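You operate a simulated robot arm through the tools that you are given. There is no shell and no other tool. Be economical: measure what you need, move in short steps, check, and stop when the job is done.

You run a simulated two-armed robot. Do the job below in one go: nothing can be reset, and whatever is moved stays where it is left.

Task
Take the blue tea towel from the table top and lay it out flat on the top of the breakfast bar.

The check looks at the end state, three seconds after you hand in, the way a careful person would. Anything else that was tipped, shoved, dropped, spilled or broken makes it a failure. Flat cloth is picked up by pressing the open fingertips on it (5 to 10 N) and closing them slowly along it; thin cloth reads only 2 to 8 mm in the jaws.

Robot
Two 7-joint arms with two-finger parallel grippers on one trunk, on a base that drives. Base frame: it is fixed to the floor where the robot stands at the start and does not move with it; the origin is under the middle of the robot, x ahead of it, y to its left, z up. Units: m, degrees, N and s.
The left shoulder is at the start at [0.07, 0.134, 1.026], the right one opposite. Places, roughly: top of the breakfast bar [0.2, 1.7, 0.9]. Payload 1.57 kg a hand.
The tool frame of a hand sits at the grasp point between the pads (the TCP): z along the fingers, y along the line on which they close. The tips reach 0.03 m beyond it. Largest opening 0.08 m; finger width 0.017, thickness 0.012; the body of the gripper, 0.04 by 0.082 m, starts 0.08 m behind the TCP.
Orientation is told as [roll, pitch, yaw] about the base's x, y, z axes, in that order, counted from this pose: with the fingers straight down and closing along the base's y, the tool's x points along the base's -x, its y along +y and its z along -z.

Tools
- The arms move only by the tool arm_command. It takes "left_rows", "right_rows" or both (then of equal length, played together; a hand with none holds still); each is a list of rows, each a list of 7 numbers: the turn, a rotation vector about the tool's x, y, z in units of 5 degrees (1.0 is 5 degrees), then the shift along the tool's x, y, z in units of 20 mm (1.0 is 20 mm), then the finger opening in m, from 0 to 0.08. In form: [[rx, ry, rz, tx, ty, tz, hand], ...]. A call has 1 to 8 rows; each row shifts and turns the commanded pose from where the row before left it, along the tool's axes as they then stand. A call with a number of a shift or a turn outside -1 to 1 is refused whole. Rows are played at 5 a second. More than 0.05 m and 8.6 degrees between two rows, or a gripper value outside its range, and nothing of the call is played. Where a pose cannot be reached the arm comes as near as it can. A force on the tool above 40 N (or 10 N above the force at the start of the call, whichever is more), or a blocked arm, ends the call early, and 0.2 s more pass. Each finger travels about 0.153 m/s and halts on what it meets, pressing with about 43 N; the grip force reading is that of the motor and also rises with nothing between the fingers. The clock runs only during rows and for 0.2 s after the last one: add rows that do not move to give the fingers time. The reply holds the time, the measured pose of the TCP, the force on the tool along the base axes, the opening and the grip force, in the units named above and with some noise.
- Cameras (640 x 400 px; columns grow to the right, rows downward): "scene" is now at [0.1212, 0.0004, 1.2477]; the picture's right is [-0.06, -1.00, 0.00], its down [-0.69, 0.04, -0.72] and it looks along [0.72, -0.05, -0.69] (base axes); focal length 266 px, centre (320, 200). "left" rides on the left gripper at [0.072, 0.007, -0.122] in its tool frame; the picture's right is [-0.09, 1.00, 0.00], its down [-0.84, -0.08, -0.54] and it looks along [-0.54, -0.05, 0.84] (tool axes); focal length 238 px, centre (320, 200). "right" rides on the right gripper at [0.072, -0.007, -0.122] in its tool frame; the picture's right is [0.09, 1.00, 0.00], its down [-0.84, 0.08, -0.54] and it looks along [-0.54, 0.05, 0.84] (tool axes); focal length 238 px, centre (320, 200). There is no depth. A picture from a camera that has moved, and an enlarged one, comes with that camera's place and axes in the base frame and with its lens. The place of the scene camera against the robot may be out by one fixed shift of up to 0.018 m in any direction.
- capture(camera): a new picture of that camera. No time passes.
- slide_trunk(by): slides the trunk up (or, below 0, down) by that many m; the arms and the scene camera ride with it, the base frame stays. It gives what a move gives, with no picture.
- steer(legs): drives the robot by 1 to 6 legs, each [ahead, left, turn to the left] in m, m and degrees, along the robot's own axes; the way and the turn of a leg run together, so that a leg with both is an arc; at most 1.5 m and 180 degrees a leg. The arms and the cameras ride along, it lands a little off, and it stops where it bumps. It gives what a move gives.
- aim_head(pan, tilt): turns the head with the scene camera to pan (to the left, within 86 degrees either way) and tilt (down, from -29 to 69), counted from straight ahead of the robot. It gives what a move gives.
- zoom(camera, box): a new picture of the part [left, top, right, bottom] of that camera's present view, enlarged. No time passes.
- finish_job(): hands the job in; it is judged then, once.

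Work in short steps. Places have to be worked out from the pictures, the camera data and where the tool is seen: move nearer, look again, correct. Check each grasp and each placing, and mend what went wrong. You have 120 turns and 88 pictures in all, those below and enlarged ones among them. Open the grippers and draw the arms clear of the work before you hand the job in, unless the task says otherwise; then end with one line.

The tools are called by a JSON object that holds its "name" and its "arguments". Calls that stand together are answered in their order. arm_command: Moves the arms, as the interface text tells. Its arguments: {"type":"object","properties":{"left_rows":{"type":"array"},"right_rows":{"type":"array"}},"required":[]} The other tools are called the same way: slide_trunk (by) slides the trunk up or down; steer (legs) drives the base; aim_head (pan, tilt) turns the head that bears the scene camera; capture (camera) takes a picture; zoom (camera, box) takes an enlarged picture of a part of a camera's view; finish_job () hands the job in.

At the start:

```text
t: 0.0
left_tcp_pos: [0.4954, 0.2129, 0.9314]
left_ee_rot: [-0.1, 0.0, 0.0]
left_wrist_force: [-0.6, -0.3, -0.1]
left_finger_gap: 0.08
left_finger_force: 0.1
right_tcp_pos: [0.4754, -0.2556, 0.9363]
right_ee_rot: [0.0, 0.0, 0.0]
right_wrist_force: [0.5, 0.6, -0.1]
right_finger_gap: 0.0802
right_finger_force: 0.1
trunk travel left (down, up): [-0.6, 0.34]
robot x, y, heading: [-0.0003, 0.0015, -0.1]
head pan, tilt: [-3.7, 43.9]
```

scene: 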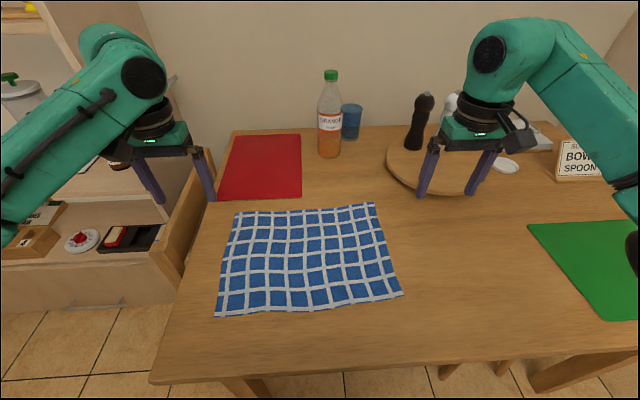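
right: 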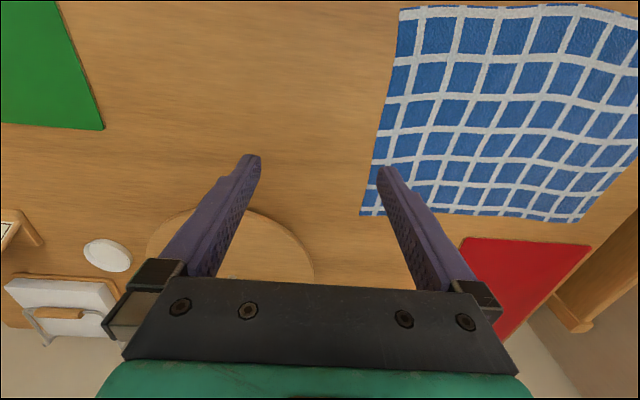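
left: 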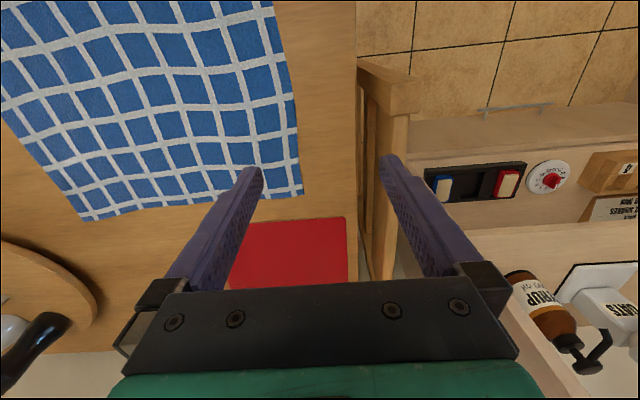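

The blue towel lies at about x 0.36–0.67, y −0.20 to +0.20. I look at the breakfast bar on the left before I plan.

{"name": "aim_head", "arguments": {"pan": 80, "tilt": 25}}

{"name": "capture", "arguments": {"camera": "scene"}}

```text
t: 1.6
left_tcp_pos: [0.495, 0.2127, 0.9313]
left_ee_rot: [-0.1, 0.1, 0.0]
left_wrist_force: [-0.9, -0.5, -0.4]
left_finger_gap: 0.0801
left_finger_force: 0.0
right_tcp_pos: [0.4753, -0.2546, 0.9361]
right_ee_rot: [0.0, -0.1, 0.0]
right_wrist_force: [0.1, 0.6, -0.7]
right_finger_gap: 0.0797
right_finger_force: 0.2
trunk travel left (down, up): [-0.6, 0.34]
robot x, y, heading: [0.0005, -0.0006, 0.1]
head pan, tilt: [80.0, 25.0]
```

```text
84 pictures are left
camera scene: at [0.0553, 0.0964, 1.2767], right [0.98, -0.17, 0.0], down [-0.07, -0.42, -0.91], along [0.16, 0.89, -0.42], focal length 266 px, centre (320, 200)
```

scene: 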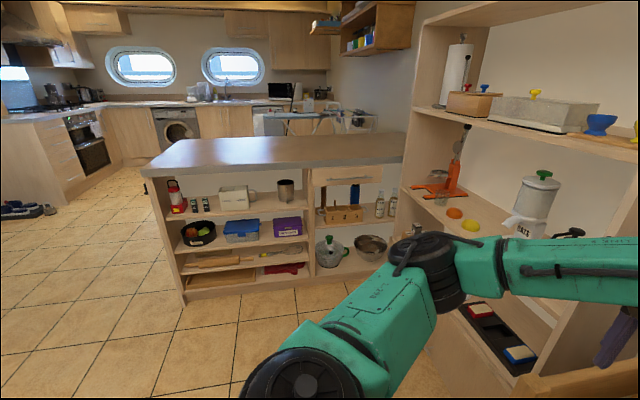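

The bar top is clear: roughly x −0.48 to 0.70, y 1.27 to 1.95, z about 0.9. I look back at the table and bring both hands above the towel's near corners.

{"name": "aim_head", "arguments": {"pan": 0, "tilt": 50}}

{"name": "arm_command", "arguments": {"left_rows": [[0, 0, 0, 0.79, -0.34, 0.9, 0.05], [0, 0, 0, 0.79, -0.34, 0.9, 0.05], [0, 0, 0, 0.79, -0.34, 0.9, 0.05], [0, 0, 0, 0.79, -0.34, 0.9, 0.05], [0, 0, 0, 0.79, -0.34, 0.9, 0.05], [0, 0, 0, 0.79, -0.34, 0.9, 0.05], [0, 0, 0, 0.79, -0.34, 0.9, 0.05]], "right_rows": [[0, 0, 0, 0.64, 0.68, 0.93, 0.05], [0, 0, 0, 0.64, 0.68, 0.93, 0.05], [0, 0, 0, 0.64, 0.68, 0.93, 0.05], [0, 0, 0, 0.64, 0.68, 0.93, 0.05], [0, 0, 0, 0.64, 0.68, 0.93, 0.05], [0, 0, 0, 0.64, 0.68, 0.93, 0.05], [0, 0, 0, 0.64, 0.68, 0.93, 0.05]]}}

{"name": "capture", "arguments": {"camera": "scene"}}

{"name": "capture", "arguments": {"camera": "right"}}

{"name": "capture", "arguments": {"camera": "left"}}

```text
t: 3.1
left_tcp_pos: [0.4949, 0.2114, 0.9306]
left_ee_rot: [-0.1, 0.1, 0.0]
left_wrist_force: [-0.1, -1.2, 0.2]
left_finger_gap: 0.08
left_finger_force: 0.0
right_tcp_pos: [0.4755, -0.255, 0.9364]
right_ee_rot: [0.0, 0.0, 0.0]
right_wrist_force: [-0.8, 0.5, 0.4]
right_finger_gap: 0.0802
right_finger_force: 0.1
trunk travel left (down, up): [-0.6, 0.34]
robot x, y, heading: [0.0014, -0.0034, -0.1]
head pan, tilt: [0.0, 50.0]
```

```text
t: 4.7
left_tcp_pos: [0.3845, 0.1643, 0.8045]
left_ee_rot: [-0.1, 0.1, 0.0]
left_wrist_force: [0.2, 0.5, 1.2]
left_finger_gap: 0.05
left_finger_force: 0.1
right_tcp_pos: [0.3864, -0.1593, 0.8059]
right_ee_rot: [0.0, -0.1, 0.1]
right_wrist_force: [1.1, 0.1, -0.6]
right_finger_gap: 0.05
right_finger_force: 0.0
trunk travel left (down, up): [-0.6, 0.34]
robot x, y, heading: [-0.0034, 0.0014, 0.1]
head pan, tilt: [0.0, 50.0]
```

```text
83 pictures are left
camera scene: at [0.1161, 0.0059, 1.2393], right [0.0, -1.0, 0.0], down [-0.77, 0.0, -0.64], along [0.64, 0.0, -0.77], focal length 266 px, centre (320, 200)
```

scene: 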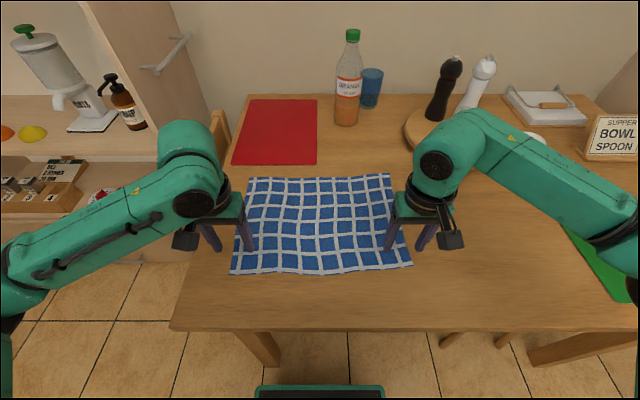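

```text
82 pictures are left
camera right: at [0.3149, -0.1661, 0.9256], right [-0.09, 1.0, 0.0], down [0.84, 0.08, 0.54], along [0.54, 0.05, -0.84], focal length 238 px, centre (320, 200)
```

right: 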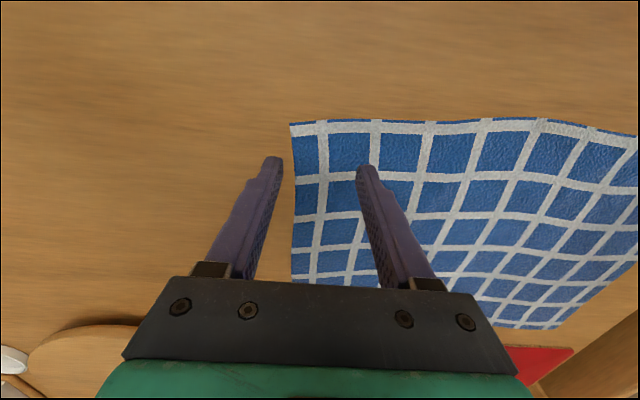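

```text
81 pictures are left
camera left: at [0.3141, 0.1715, 0.9276], right [0.09, 1.0, 0.0], down [0.84, -0.08, 0.54], along [0.54, -0.05, -0.84], focal length 238 px, centre (320, 200)
```

left: 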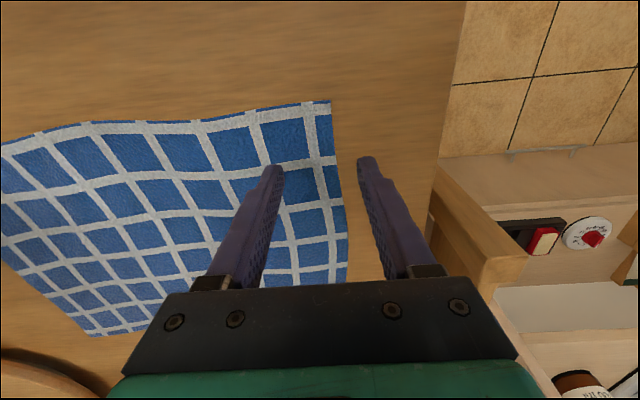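

The hand cameras put the near-left corner at about (0.357, 0.18) and the near-right one at about (0.376, −0.187). I centre the fingers about 3 cm inside the corners and come down to just above the cloth.

{"name": "arm_command", "arguments": {"left_rows": [[0, 0, 0, 0.21, -0.27, 0.97, 0.04], [0, 0, 0, 0.21, -0.27, 0.97, 0.04], [0, 0, 0, 0.21, -0.27, 0.97, 0.04]], "right_rows": [[0, 0, 0, 0, 0.1, 1.0, 0.04], [0, 0, 0, 0, 0.1, 1.0, 0.04], [0, 0, 0, 0, 0.1, 1.0, 0.04]]}}

{"name": "capture", "arguments": {"camera": "right"}}

{"name": "capture", "arguments": {"camera": "left"}}

```text
t: 5.3
left_tcp_pos: [0.3801, 0.1562, 0.7816]
left_ee_rot: [-0.1, -0.9, 0.0]
left_wrist_force: [-3.0, -0.2, 12.3]
left_finger_gap: 0.04
left_finger_force: 0.0
right_tcp_pos: [0.3865, -0.1566, 0.7816]
right_ee_rot: [0.1, -0.7, -0.2]
right_wrist_force: [-3.7, -0.7, 15.1]
right_finger_gap: 0.0403
right_finger_force: 0.0
trunk travel left (down, up): [-0.6, 0.34]
robot x, y, heading: [-0.0013, -0.0049, 0.0]
head pan, tilt: [0.0, 50.0]
stopped in row 2 (right hand): the force on the tool passed its limit (the readings are from after the stop); the commanded pose is now the measured one
```

```text
80 pictures are left
camera right: at [0.3124, -0.1636, 0.9012], right [-0.09, 1.0, 0.0], down [0.83, 0.07, 0.55], along [0.55, 0.05, -0.83], focal length 238 px, centre (320, 200)
```

right: 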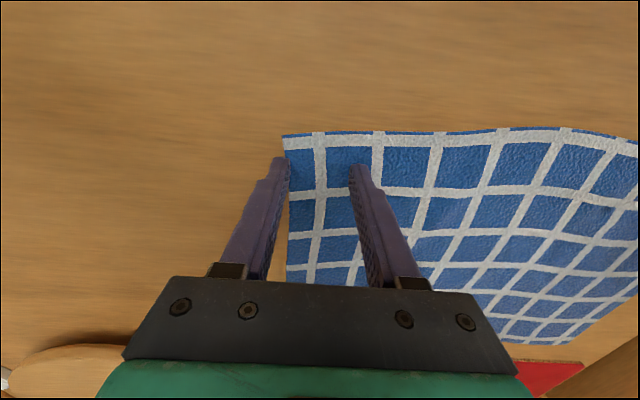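

```text
79 pictures are left
camera left: at [0.307, 0.1633, 0.9023], right [0.09, 1.0, 0.0], down [0.83, -0.08, 0.55], along [0.55, -0.05, -0.83], focal length 238 px, centre (320, 200)
```

left: 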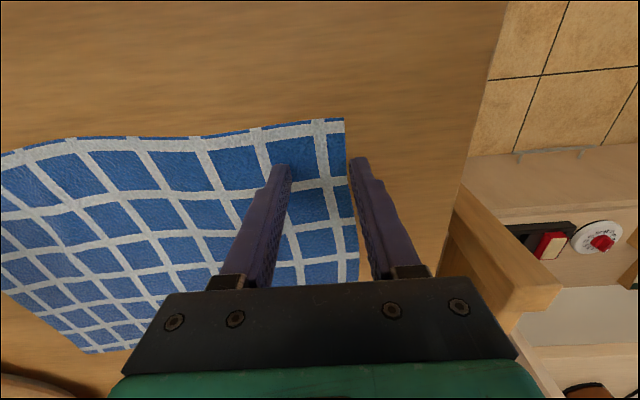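

Contact came at TCP z 0.78, so the table surface is about 0.752. I lift 1 cm, correct the small tilt, shift both hands inward and toward the near edge, and look.

{"name": "arm_command", "arguments": {"left_rows": [[0, 0.17, 0, 0, 0, -0.6, 0.04], [0, 0, 0, 0.75, -0.85, 0, 0.04], [0, 0, 0, 0, 0, 0, 0.04]], "right_rows": [[0, 0.14, 0.04, 0, 0, -0.6, 0.04], [0, 0, 0, 0.62, 0.78, 0, 0.04], [0, 0, 0, 0, 0, 0, 0.04]]}}

{"name": "capture", "arguments": {"camera": "right"}}

{"name": "capture", "arguments": {"camera": "left"}}

```text
t: 6.1
left_tcp_pos: [0.3673, 0.1391, 0.7893]
left_ee_rot: [0.0, 0.4, 0.2]
left_wrist_force: [0.6, -0.4, -0.6]
left_finger_gap: 0.0403
left_finger_force: 0.0
right_tcp_pos: [0.3758, -0.1417, 0.7912]
right_ee_rot: [0.1, 0.3, -0.2]
right_wrist_force: [0.4, -0.6, 0.6]
right_finger_gap: 0.0401
right_finger_force: 0.1
trunk travel left (down, up): [-0.6, 0.34]
robot x, y, heading: [0.0006, -0.0008, 0.1]
head pan, tilt: [0.0, 50.0]
```

```text
78 pictures are left
camera right: at [0.304, -0.1479, 0.912], right [-0.09, 1.0, 0.0], down [0.84, 0.07, 0.54], along [0.54, 0.05, -0.84], focal length 238 px, centre (320, 200)
```

right: 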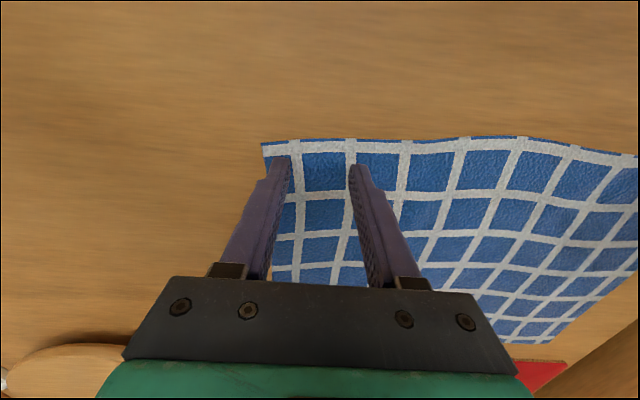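

```text
77 pictures are left
camera left: at [0.2968, 0.1456, 0.9124], right [0.09, 1.0, 0.0], down [0.84, -0.08, 0.54], along [0.54, -0.05, -0.84], focal length 238 px, centre (320, 200)
```

left: 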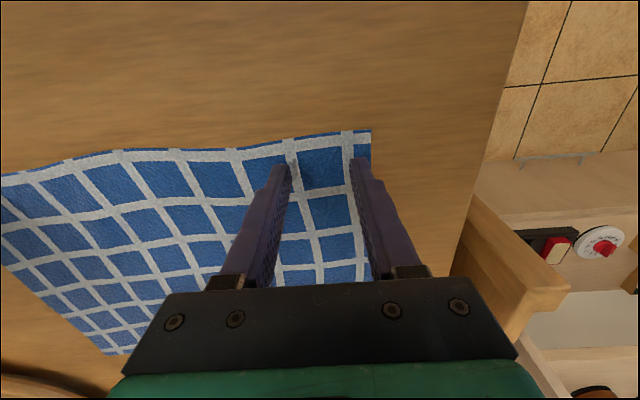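

Both finger pairs now sit over cloth near the corners. I press down gently, aiming for about 5–10 N.

{"name": "arm_command", "arguments": {"left_rows": [[0, -0.08, 0, 0, 0, 0.4, 0.04], [0, 0, 0, 0, 0, 0.45, 0.04], [0, 0, 0, 0, 0, 0, 0.04]], "right_rows": [[0, -0.06, 0, 0, 0, 0.5, 0.04], [0, 0, 0, 0, 0, 0.45, 0.04], [0, 0, 0, 0, 0, 0, 0.04]]}}

```text
t: 6.7
left_tcp_pos: [0.3661, 0.1385, 0.7808]
left_ee_rot: [-0.2, -1.3, 0.2]
left_wrist_force: [-4.2, 0.3, 19.3]
left_finger_gap: 0.0403
left_finger_force: 0.1
right_tcp_pos: [0.3746, -0.1409, 0.7817]
right_ee_rot: [0.4, -1.1, -0.5]
right_wrist_force: [-5.5, -0.8, 21.5]
right_finger_gap: 0.0404
right_finger_force: 0.1
trunk travel left (down, up): [-0.6, 0.34]
robot x, y, heading: [-0.0002, -0.0028, -0.2]
head pan, tilt: [0.0, 50.0]
stopped in row 3 (right hand): the force on the tool passed its limit (the readings are from after the stop); the commanded pose is now the measured one
```

That pressed about 20 N, which is too much. The command has now reset to the measured pose, so I take the tilt out with a tiny lift and read the force.

{"name": "arm_command", "arguments": {"left_rows": [[0, 0.1, 0, 0, 0, 0, 0.04], [0, 0, 0, 0, 0, 0, 0.04]], "right_rows": [[-0.05, 0.1, 0, 0, 0, 0, 0.04], [0, 0, 0, 0, 0, 0, 0.04]]}}

```text
t: 7.3
left_tcp_pos: [0.367, 0.1388, 0.7816]
left_ee_rot: [-0.1, -0.8, 0.2]
left_wrist_force: [3.8, 0.0, 28.2]
left_finger_gap: 0.0404
left_finger_force: 0.0
right_tcp_pos: [0.3758, -0.1408, 0.7815]
right_ee_rot: [0.6, -0.8, -0.4]
right_wrist_force: [-0.6, -1.9, 33.1]
right_finger_gap: 0.0404
right_finger_force: 0.1
trunk travel left (down, up): [-0.6, 0.34]
robot x, y, heading: [0.0022, -0.0019, 0.2]
head pan, tilt: [0.0, 50.0]
```

The force rose to about 30 N, so I lift by small steps.

{"name": "arm_command", "arguments": {"left_rows": [[0, 0, 0, 0, 0, -0.22, 0.04], [0, 0, 0, 0, 0, 0, 0.04]], "right_rows": [[0, 0, 0, 0, 0, -0.22, 0.04], [0, 0, 0, 0, 0, 0, 0.04]]}}

```text
t: 7.9
left_tcp_pos: [0.3676, 0.1387, 0.7828]
left_ee_rot: [-0.1, -0.2, 0.2]
left_wrist_force: [-2.5, 0.1, 8.8]
left_finger_gap: 0.0398
left_finger_force: 0.1
right_tcp_pos: [0.3753, -0.1419, 0.7811]
right_ee_rot: [0.6, -0.4, -0.4]
right_wrist_force: [-1.5, 0.1, 4.1]
right_finger_gap: 0.0401
right_finger_force: 0.0
trunk travel left (down, up): [-0.6, 0.34]
robot x, y, heading: [-0.0041, 0.0003, -0.1]
head pan, tilt: [0.0, 50.0]
```

Both hands now press in the right range, at 8.8 N and 4.1 N. I close slowly along the cloth.

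{"name": "arm_command", "arguments": {"left_rows": [[0, 0, 0, 0, 0, 0, 0.035], [0, 0, 0, 0, 0, 0, 0.03], [0, 0, 0, 0, 0, 0, 0.025], [0, 0, 0, 0, 0, 0, 0.02], [0, 0, 0, 0, 0, 0, 0.015], [0, 0, 0, 0, 0, 0, 0.01], [0, 0, 0, 0, 0, 0, 0.005], [0, 0, 0, 0, 0, 0, 0]], "right_rows": [[0, 0, 0, 0, 0, 0.06, 0.035], [0, 0, 0, 0, 0, 0, 0.03], [0, 0, 0, 0, 0, 0, 0.025], [0, 0, 0, 0, 0, 0, 0.02], [0, 0, 0, 0, 0, 0, 0.015], [0, 0, 0, 0, 0, 0, 0.01], [0, 0, 0, 0, 0, 0, 0.005], [0, 0, 0, 0, 0, 0, 0]]}}

{"name": "capture", "arguments": {"camera": "right"}}

{"name": "capture", "arguments": {"camera": "left"}}

```text
t: 9.7
left_tcp_pos: [0.3692, 0.1389, 0.7819]
left_ee_rot: [-0.2, -0.2, 0.1]
left_wrist_force: [0.1, -0.6, -0.2]
left_finger_gap: 0.0022
left_finger_force: 23.7
right_tcp_pos: [0.3779, -0.1412, 0.7819]
right_ee_rot: [0.7, -0.4, -0.4]
right_wrist_force: [-0.8, -0.6, 4.0]
right_finger_gap: 0.0
right_finger_force: 21.5
trunk travel left (down, up): [-0.6, 0.34]
robot x, y, heading: [-0.0024, -0.0018, -0.2]
head pan, tilt: [0.0, 50.0]
```

```text
76 pictures are left
camera right: at [0.3055, -0.1485, 0.9019], right [-0.08, 1.0, 0.01], down [0.83, 0.07, 0.55], along [0.54, 0.05, -0.84], focal length 238 px, centre (320, 200)
```

right: 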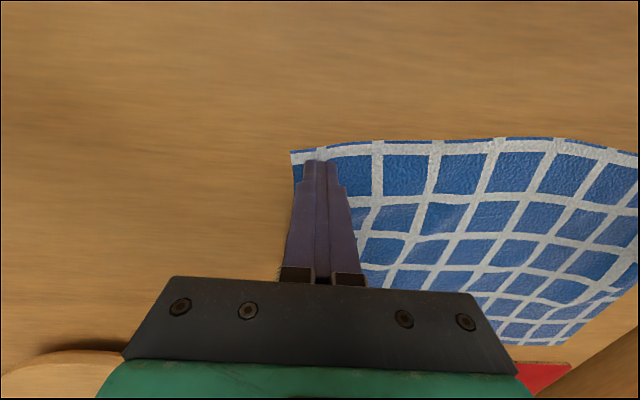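

```text
75 pictures are left
camera left: at [0.2973, 0.146, 0.9039], right [0.09, 1.0, 0.0], down [0.83, -0.07, 0.55], along [0.54, -0.05, -0.84], focal length 238 px, centre (320, 200)
```

left: 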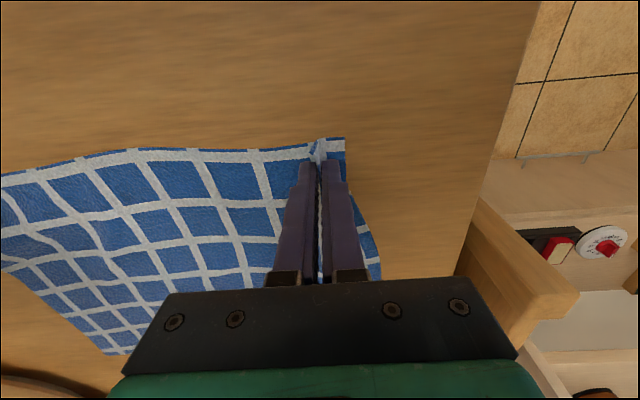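

The left hand holds cloth (2.2 mm), but the right hand slipped and is empty. I lift the right hand, open it, shift inward, level it and press again a bit harder.

{"name": "arm_command", "arguments": {"right_rows": [[0.14, 0.06, -0.08, 0, 0, -0.6, 0], [0, 0, 0, 0, 0.8, 0, 0.045], [0, 0, 0, 0.05, 0, 0, 0.045], [0, 0, 0, 0, 0, 0.4, 0.045], [0, 0, 0, 0, 0, 0.25, 0.045], [0, 0, 0, 0, 0, 0, 0.045], [0, 0, 0, 0, 0, 0, 0.045]]}}

{"name": "capture", "arguments": {"camera": "right"}}

```text
t: 11.3
left_tcp_pos: [0.3685, 0.1391, 0.7828]
left_ee_rot: [-0.1, -0.4, 0.2]
left_wrist_force: [0.8, 0.6, 0.7]
left_finger_gap: 0.0022
left_finger_force: 23.8
right_tcp_pos: [0.3778, -0.1251, 0.7812]
right_ee_rot: [-0.1, -0.2, -0.1]
right_wrist_force: [3.7, -1.8, 20.3]
right_finger_gap: 0.045
right_finger_force: 0.5
trunk travel left (down, up): [-0.6, 0.34]
robot x, y, heading: [0.0042, 0.0004, -0.1]
head pan, tilt: [0.0, 50.0]
```

```text
74 pictures are left
camera right: at [0.305, -0.1315, 0.9018], right [-0.09, 1.0, 0.0], down [0.83, 0.08, 0.55], along [0.54, 0.05, -0.84], focal length 238 px, centre (320, 200)
```

right: 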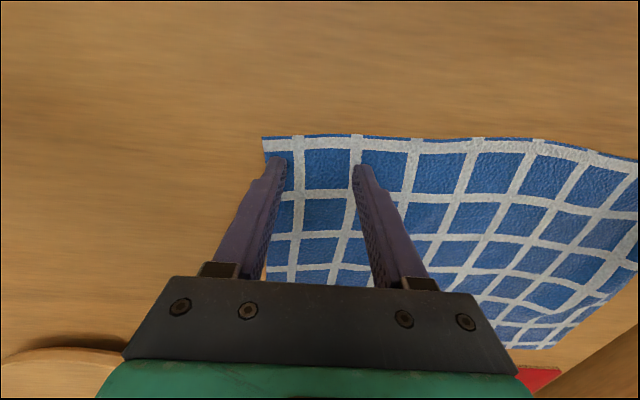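

The placing is right but the force is 20 N. I ease off a little to about 10 N.

{"name": "arm_command", "arguments": {"right_rows": [[0, 0, 0, 0, 0, -0.09, 0.045], [0, 0, 0, 0, 0, 0, 0.045]]}}

```text
t: 11.9
left_tcp_pos: [0.369, 0.139, 0.7821]
left_ee_rot: [-0.3, -0.3, 0.1]
left_wrist_force: [-0.2, 0.4, 0.6]
left_finger_gap: 0.0022
left_finger_force: 23.5
right_tcp_pos: [0.377, -0.125, 0.7826]
right_ee_rot: [-0.2, 0.0, 0.0]
right_wrist_force: [1.9, 1.3, 8.6]
right_finger_gap: 0.045
right_finger_force: 0.2
trunk travel left (down, up): [-0.6, 0.34]
robot x, y, heading: [-0.0012, 0.0009, 0.0]
head pan, tilt: [0.0, 50.0]
```

The right hand presses with 8.6 N, so I close it slowly.

{"name": "arm_command", "arguments": {"right_rows": [[0, 0, 0, 0, 0, 0, 0.04], [0, 0, 0, 0, 0, 0, 0.034], [0, 0, 0, 0, 0, 0, 0.028], [0, 0, 0, 0, 0, 0, 0.022], [0, 0, 0, 0, 0, 0, 0.016], [0, 0, 0, 0, 0, 0, 0.01], [0, 0, 0, 0, 0, 0, 0.005], [0, 0, 0, 0, 0, 0, 0]]}}

{"name": "capture", "arguments": {"camera": "right"}}

```text
t: 13.7
left_tcp_pos: [0.369, 0.1386, 0.7822]
left_ee_rot: [-0.2, -0.3, 0.3]
left_wrist_force: [-0.2, -2.6, 1.2]
left_finger_gap: 0.0023
left_finger_force: 23.6
right_tcp_pos: [0.3768, -0.1256, 0.7814]
right_ee_rot: [-0.1, 0.1, -0.1]
right_wrist_force: [-0.8, 2.4, 2.3]
right_finger_gap: 0.0055
right_finger_force: 26.0
trunk travel left (down, up): [-0.6, 0.34]
robot x, y, heading: [-0.0019, -0.0012, -0.1]
head pan, tilt: [0.0, 50.0]
```

```text
73 pictures are left
camera right: at [0.3049, -0.1317, 0.9024], right [-0.09, 1.0, 0.0], down [0.84, 0.08, 0.54], along [0.54, 0.05, -0.84], focal length 238 px, centre (320, 200)
```

right: 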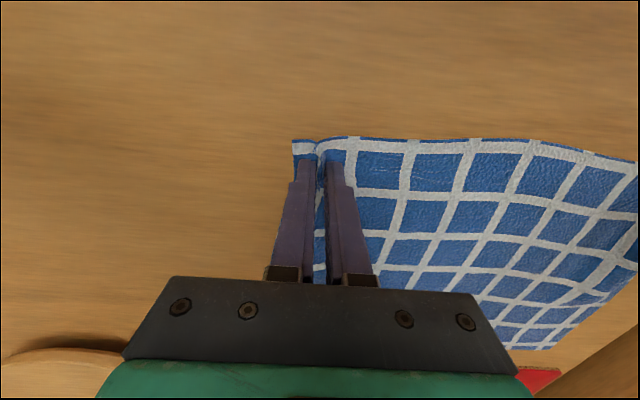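

Both hands hold now, at 2.3 mm and 5.5 mm. I lift with the arms first, spreading the hands slightly, and check.

{"name": "arm_command", "arguments": {"left_rows": [[0, 0, 0, 0, 0, -0.5, 0], [0, 0, 0, 0, 0, -0.9, 0], [0, 0, 0, 0, 0, -1, 0], [0, 0, 0, 0, 0, -1, 0], [0, 0, 0, 0, 0, -1, 0], [0, 0, 0, 0, 0, -1, 0], [0, 0, 0, 0, 0, -1, 0], [0, 0, 0, 0, 0, -1, 0]], "right_rows": [[0, 0, 0, 0, 0, -0.5, 0], [0, 0, 0, 0, 0, -0.9, 0], [0, 0, 0, 0, 0, -1, 0], [0, 0, 0, 0, 0, -1, 0], [0, 0, 0, 0, 0, -1, 0], [0, 0, 0, 0, 0, -1, 0], [0, 0, 0, 0, 0, -1, 0], [0, 0, 0, 0, 0, -1, 0]]}}

{"name": "capture", "arguments": {"camera": "scene"}}

```text
t: 15.5
left_tcp_pos: [0.3671, 0.1383, 0.9305]
left_ee_rot: [-0.1, -0.3, 0.2]
left_wrist_force: [-0.7, -2.3, -0.1]
left_finger_gap: 0.0026
left_finger_force: 23.2
right_tcp_pos: [0.3771, -0.1242, 0.9292]
right_ee_rot: [-0.1, 0.0, 0.0]
right_wrist_force: [0.1, 2.1, -0.4]
right_finger_gap: 0.005
right_finger_force: 25.5
trunk travel left (down, up): [-0.6, 0.34]
robot x, y, heading: [-0.0015, -0.0, -0.2]
head pan, tilt: [0.0, 50.0]
```

```text
72 pictures are left
camera scene: at [0.1158, 0.0056, 1.2393], right [0.0, -1.0, 0.0], down [-0.77, 0.0, -0.64], along [0.64, 0.0, -0.77], focal length 266 px, centre (320, 200)
```

scene: 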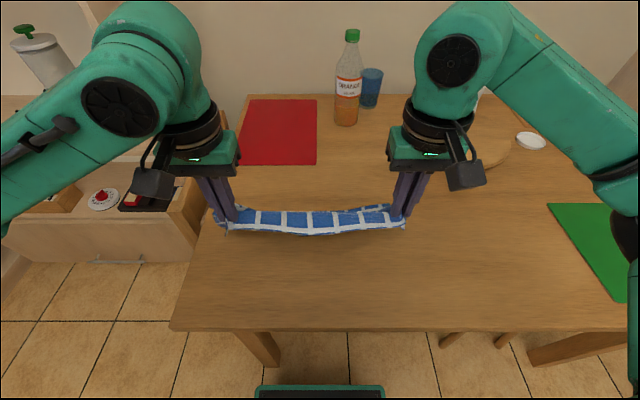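

The lift worked: both corners are held and the upper edge is taut. I raise the trunk so that the cloth clears the table.

{"name": "slide_trunk", "arguments": {"by": 0.3}}

{"name": "capture", "arguments": {"camera": "scene"}}

```text
t: 18.5
left_tcp_pos: [0.368, 0.1386, 1.2297]
left_ee_rot: [-0.2, -0.3, 0.3]
left_wrist_force: [-0.5, -2.1, -0.1]
left_finger_gap: 0.0024
left_finger_force: 23.8
right_tcp_pos: [0.3769, -0.125, 1.2301]
right_ee_rot: [0.0, 0.1, 0.0]
right_wrist_force: [-1.2, 1.2, -0.8]
right_finger_gap: 0.0053
right_finger_force: 25.6
trunk travel left (down, up): [-0.9, 0.04]
robot x, y, heading: [0.0008, 0.0023, 0.1]
head pan, tilt: [0.0, 50.0]
```

```text
71 pictures are left
camera scene: at [0.1165, 0.0055, 1.5392], right [0.0, -1.0, 0.0], down [-0.77, 0.0, -0.64], along [0.64, 0.0, -0.77], focal length 266 px, centre (320, 200)
```

scene: 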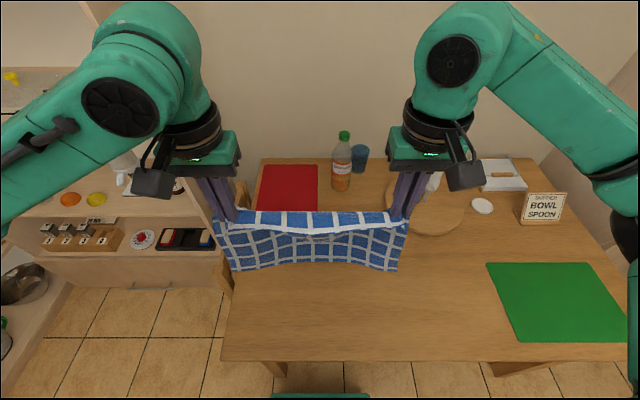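

The towel hangs neatly from both hands. Before backing away I look at the floor on the left and right rear.

{"name": "aim_head", "arguments": {"pan": 86, "tilt": 35}}

{"name": "capture", "arguments": {"camera": "scene"}}

{"name": "aim_head", "arguments": {"pan": -86, "tilt": 35}}

{"name": "capture", "arguments": {"camera": "scene"}}

```text
t: 20.1
left_tcp_pos: [0.3679, 0.1376, 1.2306]
left_ee_rot: [-0.2, -0.3, 0.2]
left_wrist_force: [0.4, -2.3, -0.2]
left_finger_gap: 0.0023
left_finger_force: 23.6
right_tcp_pos: [0.3771, -0.1245, 1.229]
right_ee_rot: [-0.2, 0.0, 0.0]
right_wrist_force: [-0.4, 1.6, -0.4]
right_finger_gap: 0.0052
right_finger_force: 25.0
trunk travel left (down, up): [-0.9, 0.04]
robot x, y, heading: [0.0009, -0.0004, 0.2]
head pan, tilt: [85.9, 35.0]
```

```text
70 pictures are left
camera scene: at [0.0459, 0.0934, 1.561], right [1.0, -0.07, 0.0], down [-0.04, -0.57, -0.82], along [0.06, 0.82, -0.57], focal length 266 px, centre (320, 200)
```

scene: 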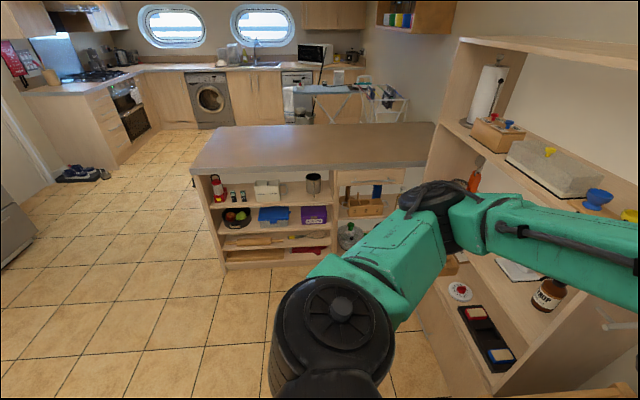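

```text
t: 22.7
left_tcp_pos: [0.3679, 0.1385, 1.2304]
left_ee_rot: [-0.2, -0.3, 0.1]
left_wrist_force: [0.1, -1.4, -0.8]
left_finger_gap: 0.0021
left_finger_force: 24.3
right_tcp_pos: [0.379, -0.1251, 1.2299]
right_ee_rot: [-0.1, 0.0, 0.0]
right_wrist_force: [0.2, 2.1, -0.3]
right_finger_gap: 0.0052
right_finger_force: 25.7
trunk travel left (down, up): [-0.9, 0.04]
robot x, y, heading: [0.0017, 0.0002, -0.0]
head pan, tilt: [-85.9, 35.0]
```

```text
69 pictures are left
camera scene: at [0.0457, -0.0823, 1.561], right [-1.0, -0.07, 0.0], down [-0.04, 0.57, -0.82], along [0.06, -0.82, -0.57], focal length 266 px, centre (320, 200)
```

scene: 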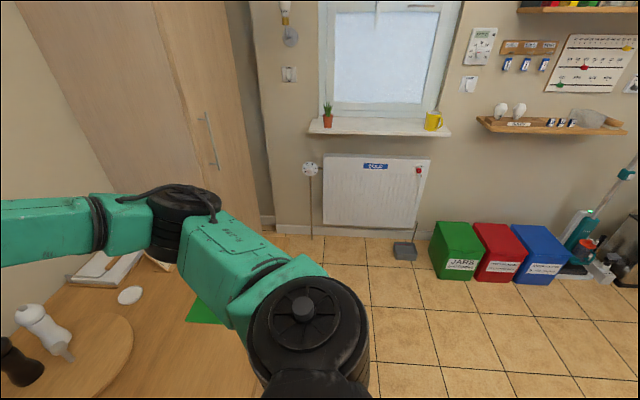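

The floor behind is clear. I back off 0.4 m and turn left to face the bar, then drive partway toward it while shifting to the right.

{"name": "steer", "arguments": {"legs": [[-0.4, 0, 0], [0, 0, 90], [0.4, -0.3, 0]]}}

{"name": "aim_head", "arguments": {"pan": 0, "tilt": 40}}

{"name": "capture", "arguments": {"camera": "scene"}}

```text
t: 31.6
left_tcp_pos: [-0.2464, 0.764, 1.2302]
left_ee_rot: [-0.2, -0.4, 90.2]
left_wrist_force: [2.9, -0.8, -1.3]
left_finger_gap: 0.0024
left_finger_force: 23.6
right_tcp_pos: [0.0161, 0.7739, 1.23]
right_ee_rot: [-0.2, 0.0, 89.9]
right_wrist_force: [-2.6, 0.4, -0.7]
right_finger_gap: 0.0023
right_finger_force: 24.3
trunk travel left (down, up): [-0.9, 0.04]
robot x, y, heading: [-0.1064, 0.3933, 89.9]
head pan, tilt: [-85.9, 35.0]
```

```text
t: 33.2
left_tcp_pos: [-0.2464, 0.7655, 1.23]
left_ee_rot: [-0.3, -0.4, 90.0]
left_wrist_force: [3.1, 0.4, 0.2]
left_finger_gap: 0.0021
left_finger_force: 24.0
right_tcp_pos: [0.0172, 0.7765, 1.2293]
right_ee_rot: [-0.1, 0.0, 90.0]
right_wrist_force: [-3.8, 0.0, 0.4]
right_finger_gap: 0.0021
right_finger_force: 24.2
trunk travel left (down, up): [-0.9, 0.04]
robot x, y, heading: [-0.1076, 0.3999, 89.9]
head pan, tilt: [0.0, 40.0]
```

```text
68 pictures are left
camera scene: at [-0.1184, 0.5389, 1.5534], right [1.0, 0.0, 0.0], down [0.0, -0.64, -0.77], along [0.0, 0.77, -0.64], focal length 266 px, centre (320, 200)
```

scene: 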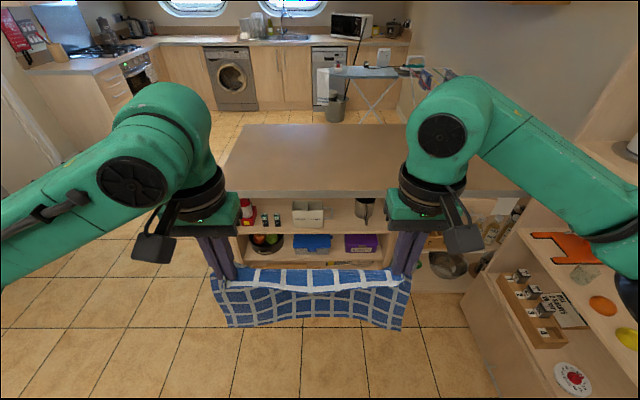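

The right jaw now reads 2.1 mm, so it still holds but under some tension. I zoom in on the cloth to judge how it hangs.

{"name": "zoom", "arguments": {"camera": "scene", "box": [190, 210, 430, 360]}}

{"name": "capture", "arguments": {"camera": "right"}}

```text
2.67 times, centred on (310, 285) of scene
camera zoom: at [-0.1184, 0.5389, 1.5534], right [1.0, 0.0, 0.0], down [0.0, -0.64, -0.77], along [0.0, 0.77, -0.64], focal length 709 px, centre (347, -27)
```

zoom: 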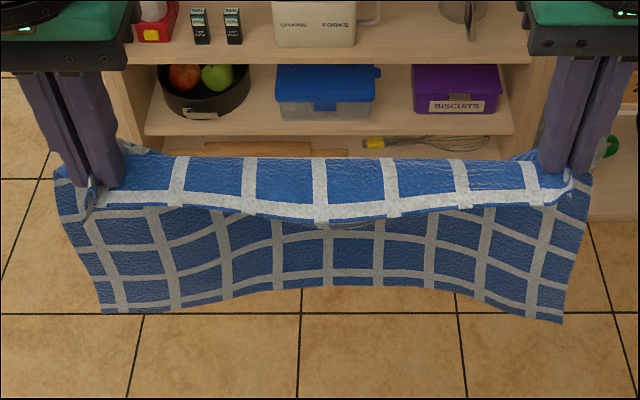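

```text
66 pictures are left
camera right: at [0.0235, 0.7035, 1.35], right [-1.0, -0.09, 0.0], down [-0.08, 0.84, 0.54], along [-0.05, 0.54, -0.84], focal length 238 px, centre (320, 200)
```

right: 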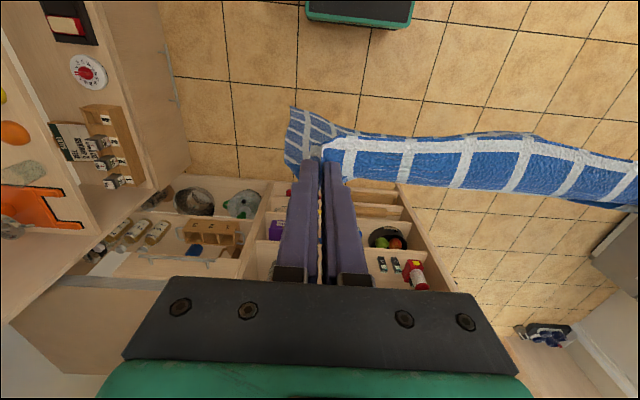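

The towel hangs from its near edge, with a small flap toward me, and its bottom is at about z 0.94. The bar top works out near z 0.88 with its front edge near y 1.37. I raise the arms 0.1 m, relax the tension slightly and slide the trunk to the top.

{"name": "arm_command", "arguments": {"left_rows": [[0, 0, 0, 0, -0.2, -0.8, 0], [0, 0, 0, 0, 0, -0.9, 0], [0, 0, 0, 0, 0, -0.9, 0], [0, 0, 0, 0, 0, -0.9, 0], [0, 0, 0, 0, 0, -0.9, 0], [0, 0, 0, 0, 0, -0.6, 0]], "right_rows": [[0, 0, 0, 0, 0.2, -0.8, 0], [0, 0, 0, 0, 0, -0.9, 0], [0, 0, 0, 0, 0, -0.9, 0], [0, 0, 0, 0, 0, -0.9, 0], [0, 0, 0, 0, 0, -0.9, 0], [0, 0, 0, 0, 0, -0.6, 0]]}}

{"name": "slide_trunk", "arguments": {"by": 0.035}}

{"name": "steer", "arguments": {"legs": [[0.4, -0.1, 0]]}}

{"name": "capture", "arguments": {"camera": "scene"}}

{"name": "capture", "arguments": {"camera": "left"}}

```text
t: 34.6
left_tcp_pos: [-0.2399, 0.7647, 1.3308]
left_ee_rot: [-0.2, -0.3, 90.1]
left_wrist_force: [-0.1, 0.5, -0.5]
left_finger_gap: 0.0024
left_finger_force: 24.2
right_tcp_pos: [0.0127, 0.7749, 1.3308]
right_ee_rot: [-0.1, 0.0, 90.0]
right_wrist_force: [0.2, 0.6, -0.2]
right_finger_gap: 0.0023
right_finger_force: 24.3
trunk travel left (down, up): [-0.9, 0.04]
robot x, y, heading: [-0.1092, 0.397, 89.8]
head pan, tilt: [0.0, 40.0]
```

```text
t: 35.4
left_tcp_pos: [-0.242, 0.7651, 1.3651]
left_ee_rot: [-0.3, -0.3, 90.1]
left_wrist_force: [-0.8, 0.7, 0.0]
left_finger_gap: 0.0024
left_finger_force: 24.1
right_tcp_pos: [0.0129, 0.7755, 1.366]
right_ee_rot: [-0.1, 0.0, 89.9]
right_wrist_force: [0.4, 0.5, -0.6]
right_finger_gap: 0.0021
right_finger_force: 23.5
trunk travel left (down, up): [-0.935, 0.005]
robot x, y, heading: [-0.1108, 0.3969, 90.0]
head pan, tilt: [0.0, 40.0]
```

```text
t: 37.9
left_tcp_pos: [-0.1443, 1.1686, 1.3661]
left_ee_rot: [-0.2, -0.3, 90.4]
left_wrist_force: [0.4, -1.0, 0.5]
left_finger_gap: 0.0022
left_finger_force: 23.3
right_tcp_pos: [0.1113, 1.1802, 1.3659]
right_ee_rot: [-0.3, -0.1, 90.3]
right_wrist_force: [-0.4, -1.0, -0.8]
right_finger_gap: 0.0027
right_finger_force: 23.3
trunk travel left (down, up): [-0.935, 0.005]
robot x, y, heading: [-0.0081, 0.8016, 90.4]
head pan, tilt: [0.0, 40.0]
```

```text
65 pictures are left
camera scene: at [-0.0198, 0.9418, 1.5887], right [1.0, 0.0, 0.0], down [0.0, -0.64, -0.77], along [0.0, 0.77, -0.64], focal length 266 px, centre (320, 200)
```

scene: 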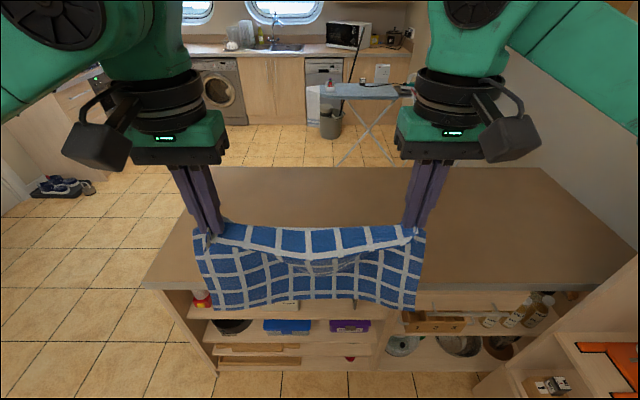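

```text
64 pictures are left
camera left: at [-0.1498, 1.0959, 1.4881], right [-1.0, 0.08, 0.0], down [0.07, 0.83, 0.55], along [0.05, 0.55, -0.84], focal length 238 px, centre (320, 200)
```

left: 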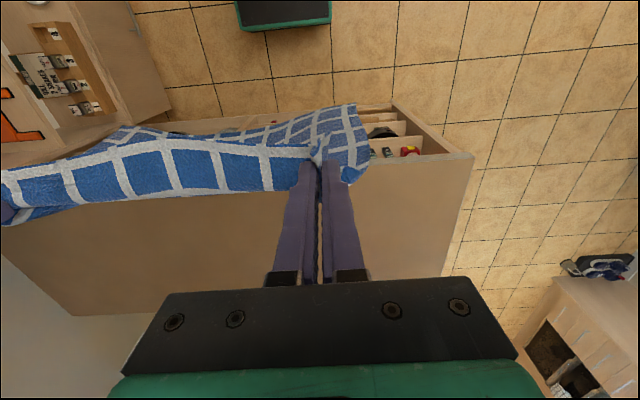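

The bar's front edge is at y ≈ 1.38 with its top at z ≈ 0.89, and my base front is about 0.22 m ahead of my axis. I drive 0.27 m closer; the cloth bottom (about 1.08) clears the bar.

{"name": "steer", "arguments": {"legs": [[0.27, 0, 0]]}}

{"name": "capture", "arguments": {"camera": "left"}}

{"name": "capture", "arguments": {"camera": "scene"}}

```text
t: 39.9
left_tcp_pos: [-0.1453, 1.4387, 1.3667]
left_ee_rot: [-0.2, -0.5, 90.5]
left_wrist_force: [0.2, 0.1, -0.6]
left_finger_gap: 0.0023
left_finger_force: 23.5
right_tcp_pos: [0.108, 1.4516, 1.3653]
right_ee_rot: [-0.1, -0.2, 90.4]
right_wrist_force: [0.7, -0.8, -0.8]
right_finger_gap: 0.0022
right_finger_force: 23.2
trunk travel left (down, up): [-0.935, 0.005]
robot x, y, heading: [-0.0102, 1.0758, 90.4]
head pan, tilt: [0.0, 40.0]
```

```text
63 pictures are left
camera left: at [-0.1513, 1.3659, 1.4885], right [-1.0, 0.08, 0.0], down [0.07, 0.83, 0.55], along [0.05, 0.55, -0.84], focal length 238 px, centre (320, 200)
```

left: 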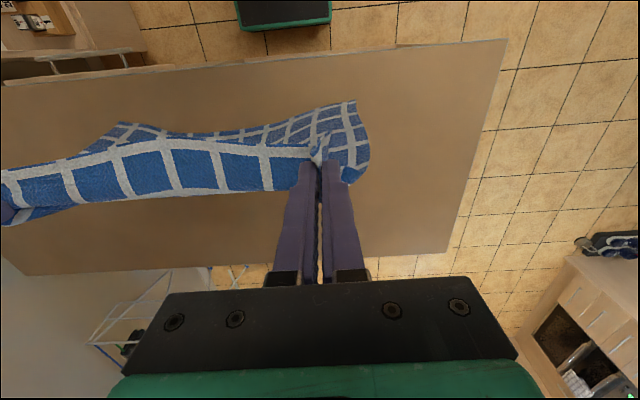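

```text
62 pictures are left
camera scene: at [-0.0209, 1.2122, 1.5889], right [1.0, 0.01, 0.0], down [0.0, -0.64, -0.77], along [-0.01, 0.77, -0.64], focal length 266 px, centre (320, 200)
```

scene: 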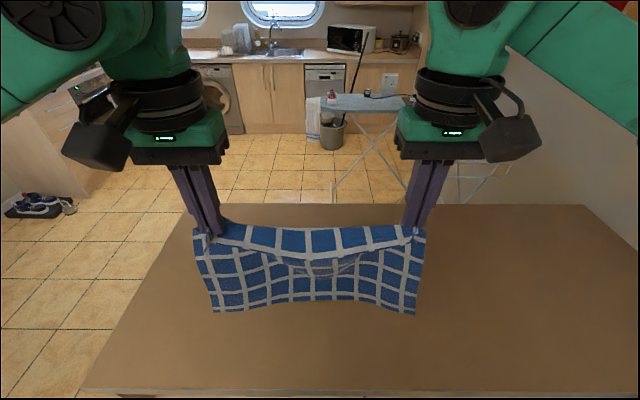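

I'm in position with the bar below me. I extend both arms forward over the bar.

{"name": "arm_command", "arguments": {"left_rows": [[0, 0, 0, -0.5, 0, 0, 0], [0, 0, 0, -1, 0, 0.3, 0], [0, 0, 0, -1, 0, 0.5, 0], [0, 0, 0, -1, 0, 0.5, 0], [0, 0, 0, -1, 0, 0.5, 0], [0, 0, 0, -1, 0, 0.5, 0], [0, 0, 0, -1, 0, 0.5, 0], [0, 0, 0, -1, 0, 0.5, 0]], "right_rows": [[0, 0, 0, -0.5, 0, 0, 0], [0, 0, 0, -1, 0, 0.3, 0], [0, 0, 0, -1, 0, 0.5, 0], [0, 0, 0, -1, 0, 0.5, 0], [0, 0, 0, -1, 0, 0.5, 0], [0, 0, 0, -1, 0, 0.5, 0], [0, 0, 0, -1, 0, 0.5, 0], [0, 0, 0, -1, 0, 0.5, 0]]}}

{"name": "capture", "arguments": {"camera": "scene"}}

```text
t: 41.7
left_tcp_pos: [-0.1465, 1.5956, 1.2987]
left_ee_rot: [-0.1, -0.3, 90.6]
left_wrist_force: [-0.6, 0.6, 0.0]
left_finger_gap: 0.0022
left_finger_force: 23.8
right_tcp_pos: [0.1074, 1.6084, 1.299]
right_ee_rot: [-0.1, 0.1, 90.4]
right_wrist_force: [-0.4, 0.9, -0.9]
right_finger_gap: 0.0021
right_finger_force: 23.5
trunk travel left (down, up): [-0.935, 0.005]
robot x, y, heading: [-0.0109, 1.0723, 90.5]
head pan, tilt: [0.0, 40.0]
```

```text
61 pictures are left
camera scene: at [-0.0208, 1.2193, 1.5882], right [1.0, 0.01, 0.0], down [0.0, -0.64, -0.76], along [-0.01, 0.76, -0.64], focal length 266 px, centre (320, 200)
```

scene: 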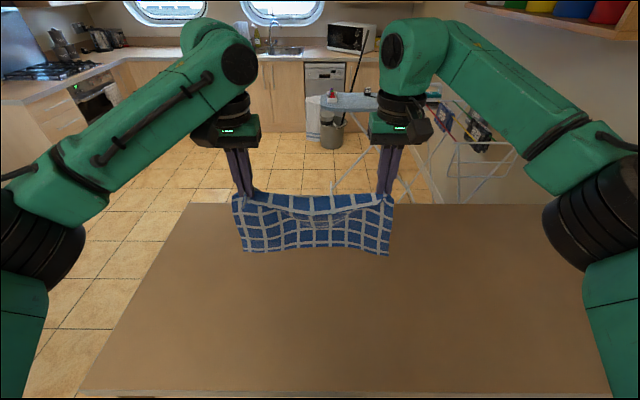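

Both arms reach well. I go another 9 cm forward and 10 cm down, so that the bottom edge comes close to the bar.

{"name": "arm_command", "arguments": {"left_rows": [[0, 0, 0, -0.8, 0, 0.8, 0], [0, 0, 0, -0.8, 0, 0.8, 0], [0, 0, 0, -0.8, 0, 0.8, 0], [0, 0, 0, -0.8, 0, 0.8, 0], [0, 0, 0, -0.8, 0, 0.8, 0], [0, 0, 0, -0.5, 0, 0.6, 0], [0, 0, 0, 0, 0, 0, 0]], "right_rows": [[0, 0, 0, -0.8, 0, 0.8, 0], [0, 0, 0, -0.8, 0, 0.8, 0], [0, 0, 0, -0.8, 0, 0.8, 0], [0, 0, 0, -0.8, 0, 0.8, 0], [0, 0, 0, -0.8, 0, 0.8, 0], [0, 0, 0, 0, 0, 0.6, 0], [0, 0, 0, 0, 0, 0, 0]]}}

{"name": "capture", "arguments": {"camera": "scene"}}

```text
t: 43.3
left_tcp_pos: [-0.1487, 1.6817, 1.2097]
left_ee_rot: [-0.3, -0.4, 90.5]
left_wrist_force: [0.0, 0.3, -0.7]
left_finger_gap: 0.0024
left_finger_force: 23.0
right_tcp_pos: [0.099, 1.6702, 1.2097]
right_ee_rot: [-0.1, 0.0, 90.3]
right_wrist_force: [-0.1, -0.9, 0.3]
right_finger_gap: 0.0021
right_finger_force: 23.5
right hand out of reach, approached as far as the arm can: row 5
trunk travel left (down, up): [-0.935, 0.005]
robot x, y, heading: [-0.0093, 1.0721, 90.5]
head pan, tilt: [0.0, 40.0]
```

```text
60 pictures are left
camera scene: at [-0.021, 1.2163, 1.5885], right [1.0, 0.01, 0.0], down [0.0, -0.64, -0.77], along [0.0, 0.77, -0.64], focal length 266 px, centre (320, 200)
```

scene: 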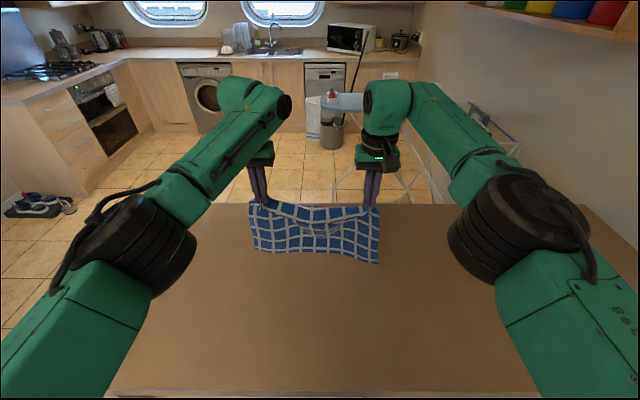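

The towel's bottom edge is nearly at the bar. I drive another 4 cm forward for room, lower 3 cm and look.

{"name": "steer", "arguments": {"legs": [[0.04, 0, 0]]}}

{"name": "arm_command", "arguments": {"left_rows": [[0, 0, 0, 0, 0, 0.5, 0], [0, 0, 0, 0, 0, 0.5, 0], [0, 0, 0, 0, 0, 0.5, 0], [0, 0, 0, 0, 0, 0, 0]], "right_rows": [[0, 0, 0, 0, 0, 0.5, 0], [0, 0, 0, 0, 0, 0.5, 0], [0, 0, 0, 0, 0, 0.5, 0], [0, 0, 0, 0, 0, 0, 0]]}}

{"name": "zoom", "arguments": {"camera": "scene", "box": [200, 140, 440, 290]}}

{"name": "capture", "arguments": {"camera": "left"}}

```text
t: 44.1
left_tcp_pos: [-0.1482, 1.7145, 1.2148]
left_ee_rot: [-0.1, -0.9, 90.6]
left_wrist_force: [0.2, -0.6, 0.3]
left_finger_gap: 0.0021
left_finger_force: 23.9
right_tcp_pos: [0.0992, 1.7015, 1.2143]
right_ee_rot: [-0.1, -0.6, 90.4]
right_wrist_force: [-0.4, -0.4, -0.6]
right_finger_gap: 0.0022
right_finger_force: 23.4
trunk travel left (down, up): [-0.935, 0.005]
robot x, y, heading: [-0.0091, 1.1155, 90.4]
head pan, tilt: [0.0, 40.0]
```

```text
t: 45.1
left_tcp_pos: [-0.1478, 1.7248, 1.1779]
left_ee_rot: [-0.2, -0.1, 90.6]
left_wrist_force: [-0.6, -0.6, -0.7]
left_finger_gap: 0.0024
left_finger_force: 23.3
right_tcp_pos: [0.0987, 1.7117, 1.1767]
right_ee_rot: [-0.1, 0.1, 90.4]
right_wrist_force: [0.0, -0.1, 0.7]
right_finger_gap: 0.0025
right_finger_force: 24.3
trunk travel left (down, up): [-0.935, 0.005]
robot x, y, heading: [-0.0149, 1.1163, 90.3]
head pan, tilt: [0.0, 40.0]
```

```text
2.67 times, centred on (320, 215) of scene
camera zoom: at [-0.021, 1.2592, 1.5881], right [1.0, 0.01, 0.0], down [0.0, -0.64, -0.76], along [0.0, 0.76, -0.64], focal length 709 px, centre (320, 160)
```

zoom: 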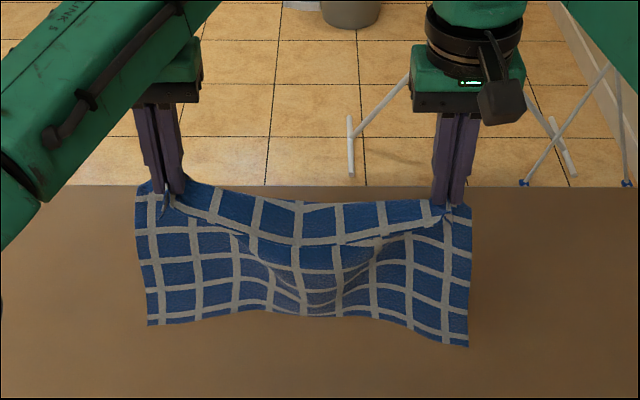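

```text
58 pictures are left
camera left: at [-0.1535, 1.6521, 1.3002], right [-1.0, 0.08, 0.0], down [0.07, 0.84, 0.55], along [0.05, 0.54, -0.84], focal length 238 px, centre (320, 200)
```

left: 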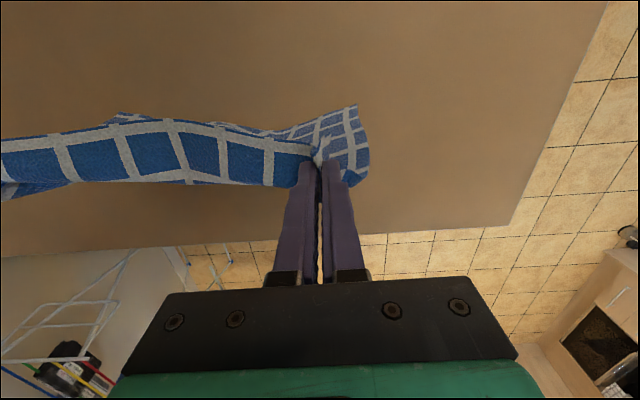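

The towel hangs vertically with its bottom edge at about y 1.72. I now start laying it, moving the hands back toward me along an arc as they come down and spreading them slightly.

{"name": "arm_command", "arguments": {"left_rows": [[0, 0, 0, 0.3, 0.1, 0.6, 0], [0, 0, 0, 0.8, 0.1, 0.5, 0], [0, 0, 0, 0.87, 0, 0.3, 0], [0, 0, 0, 0.86, 0, 0.25, 0], [0, 0, 0, 0.85, 0, 0.25, 0], [0, 0, 0, 0.83, 0, 0.3, 0], [0, 0, 0, 0.8, 0, 0.34, 0], [0, 0, 0, 0.78, 0, 0.39, 0]], "right_rows": [[0, 0, 0, 0.3, -0.1, 0.6, 0], [0, 0, 0, 0.8, -0.1, 0.5, 0], [0, 0, 0, 0.87, 0, 0.3, 0], [0, 0, 0, 0.86, 0, 0.25, 0], [0, 0, 0, 0.85, 0, 0.25, 0], [0, 0, 0, 0.83, 0, 0.3, 0], [0, 0, 0, 0.8, 0, 0.34, 0], [0, 0, 0, 0.78, 0, 0.39, 0]]}}

{"name": "capture", "arguments": {"camera": "scene"}}

{"name": "capture", "arguments": {"camera": "left"}}

```text
t: 46.9
left_tcp_pos: [-0.1509, 1.5992, 1.1213]
left_ee_rot: [-0.2, -0.3, 90.6]
left_wrist_force: [0.2, -0.1, 0.1]
left_finger_gap: 0.0022
left_finger_force: 24.0
right_tcp_pos: [0.1047, 1.5863, 1.1208]
right_ee_rot: [-0.1, 0.0, 90.4]
right_wrist_force: [0.1, -0.9, -0.5]
right_finger_gap: 0.0021
right_finger_force: 23.3
trunk travel left (down, up): [-0.935, 0.005]
robot x, y, heading: [-0.0104, 1.1142, 90.2]
head pan, tilt: [0.0, 40.0]
```

```text
57 pictures are left
camera scene: at [-0.021, 1.2554, 1.5885], right [1.0, 0.01, 0.0], down [0.0, -0.64, -0.77], along [0.0, 0.77, -0.64], focal length 266 px, centre (320, 200)
```

scene: 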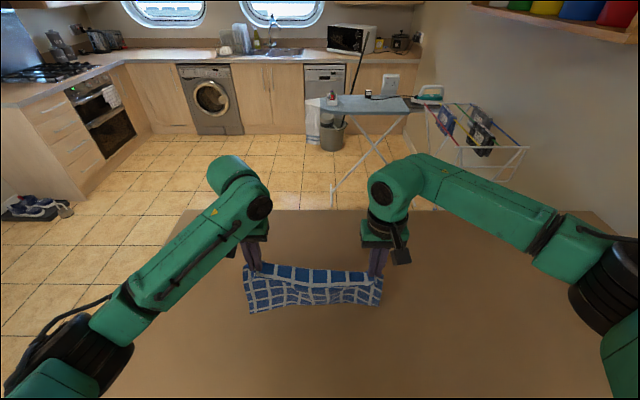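

```text
56 pictures are left
camera left: at [-0.1571, 1.5268, 1.2434], right [-1.0, 0.08, 0.0], down [0.07, 0.83, 0.55], along [0.05, 0.55, -0.84], focal length 238 px, centre (320, 200)
```

left: 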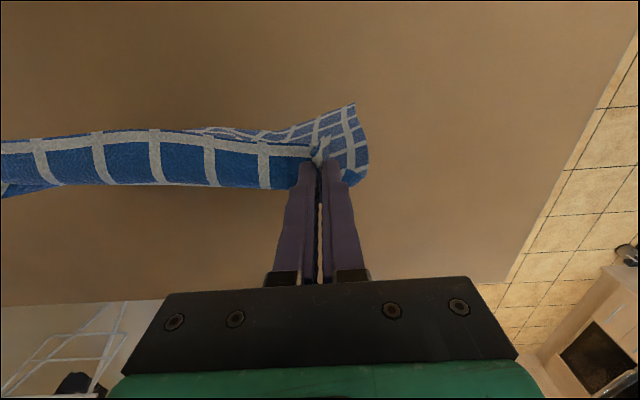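

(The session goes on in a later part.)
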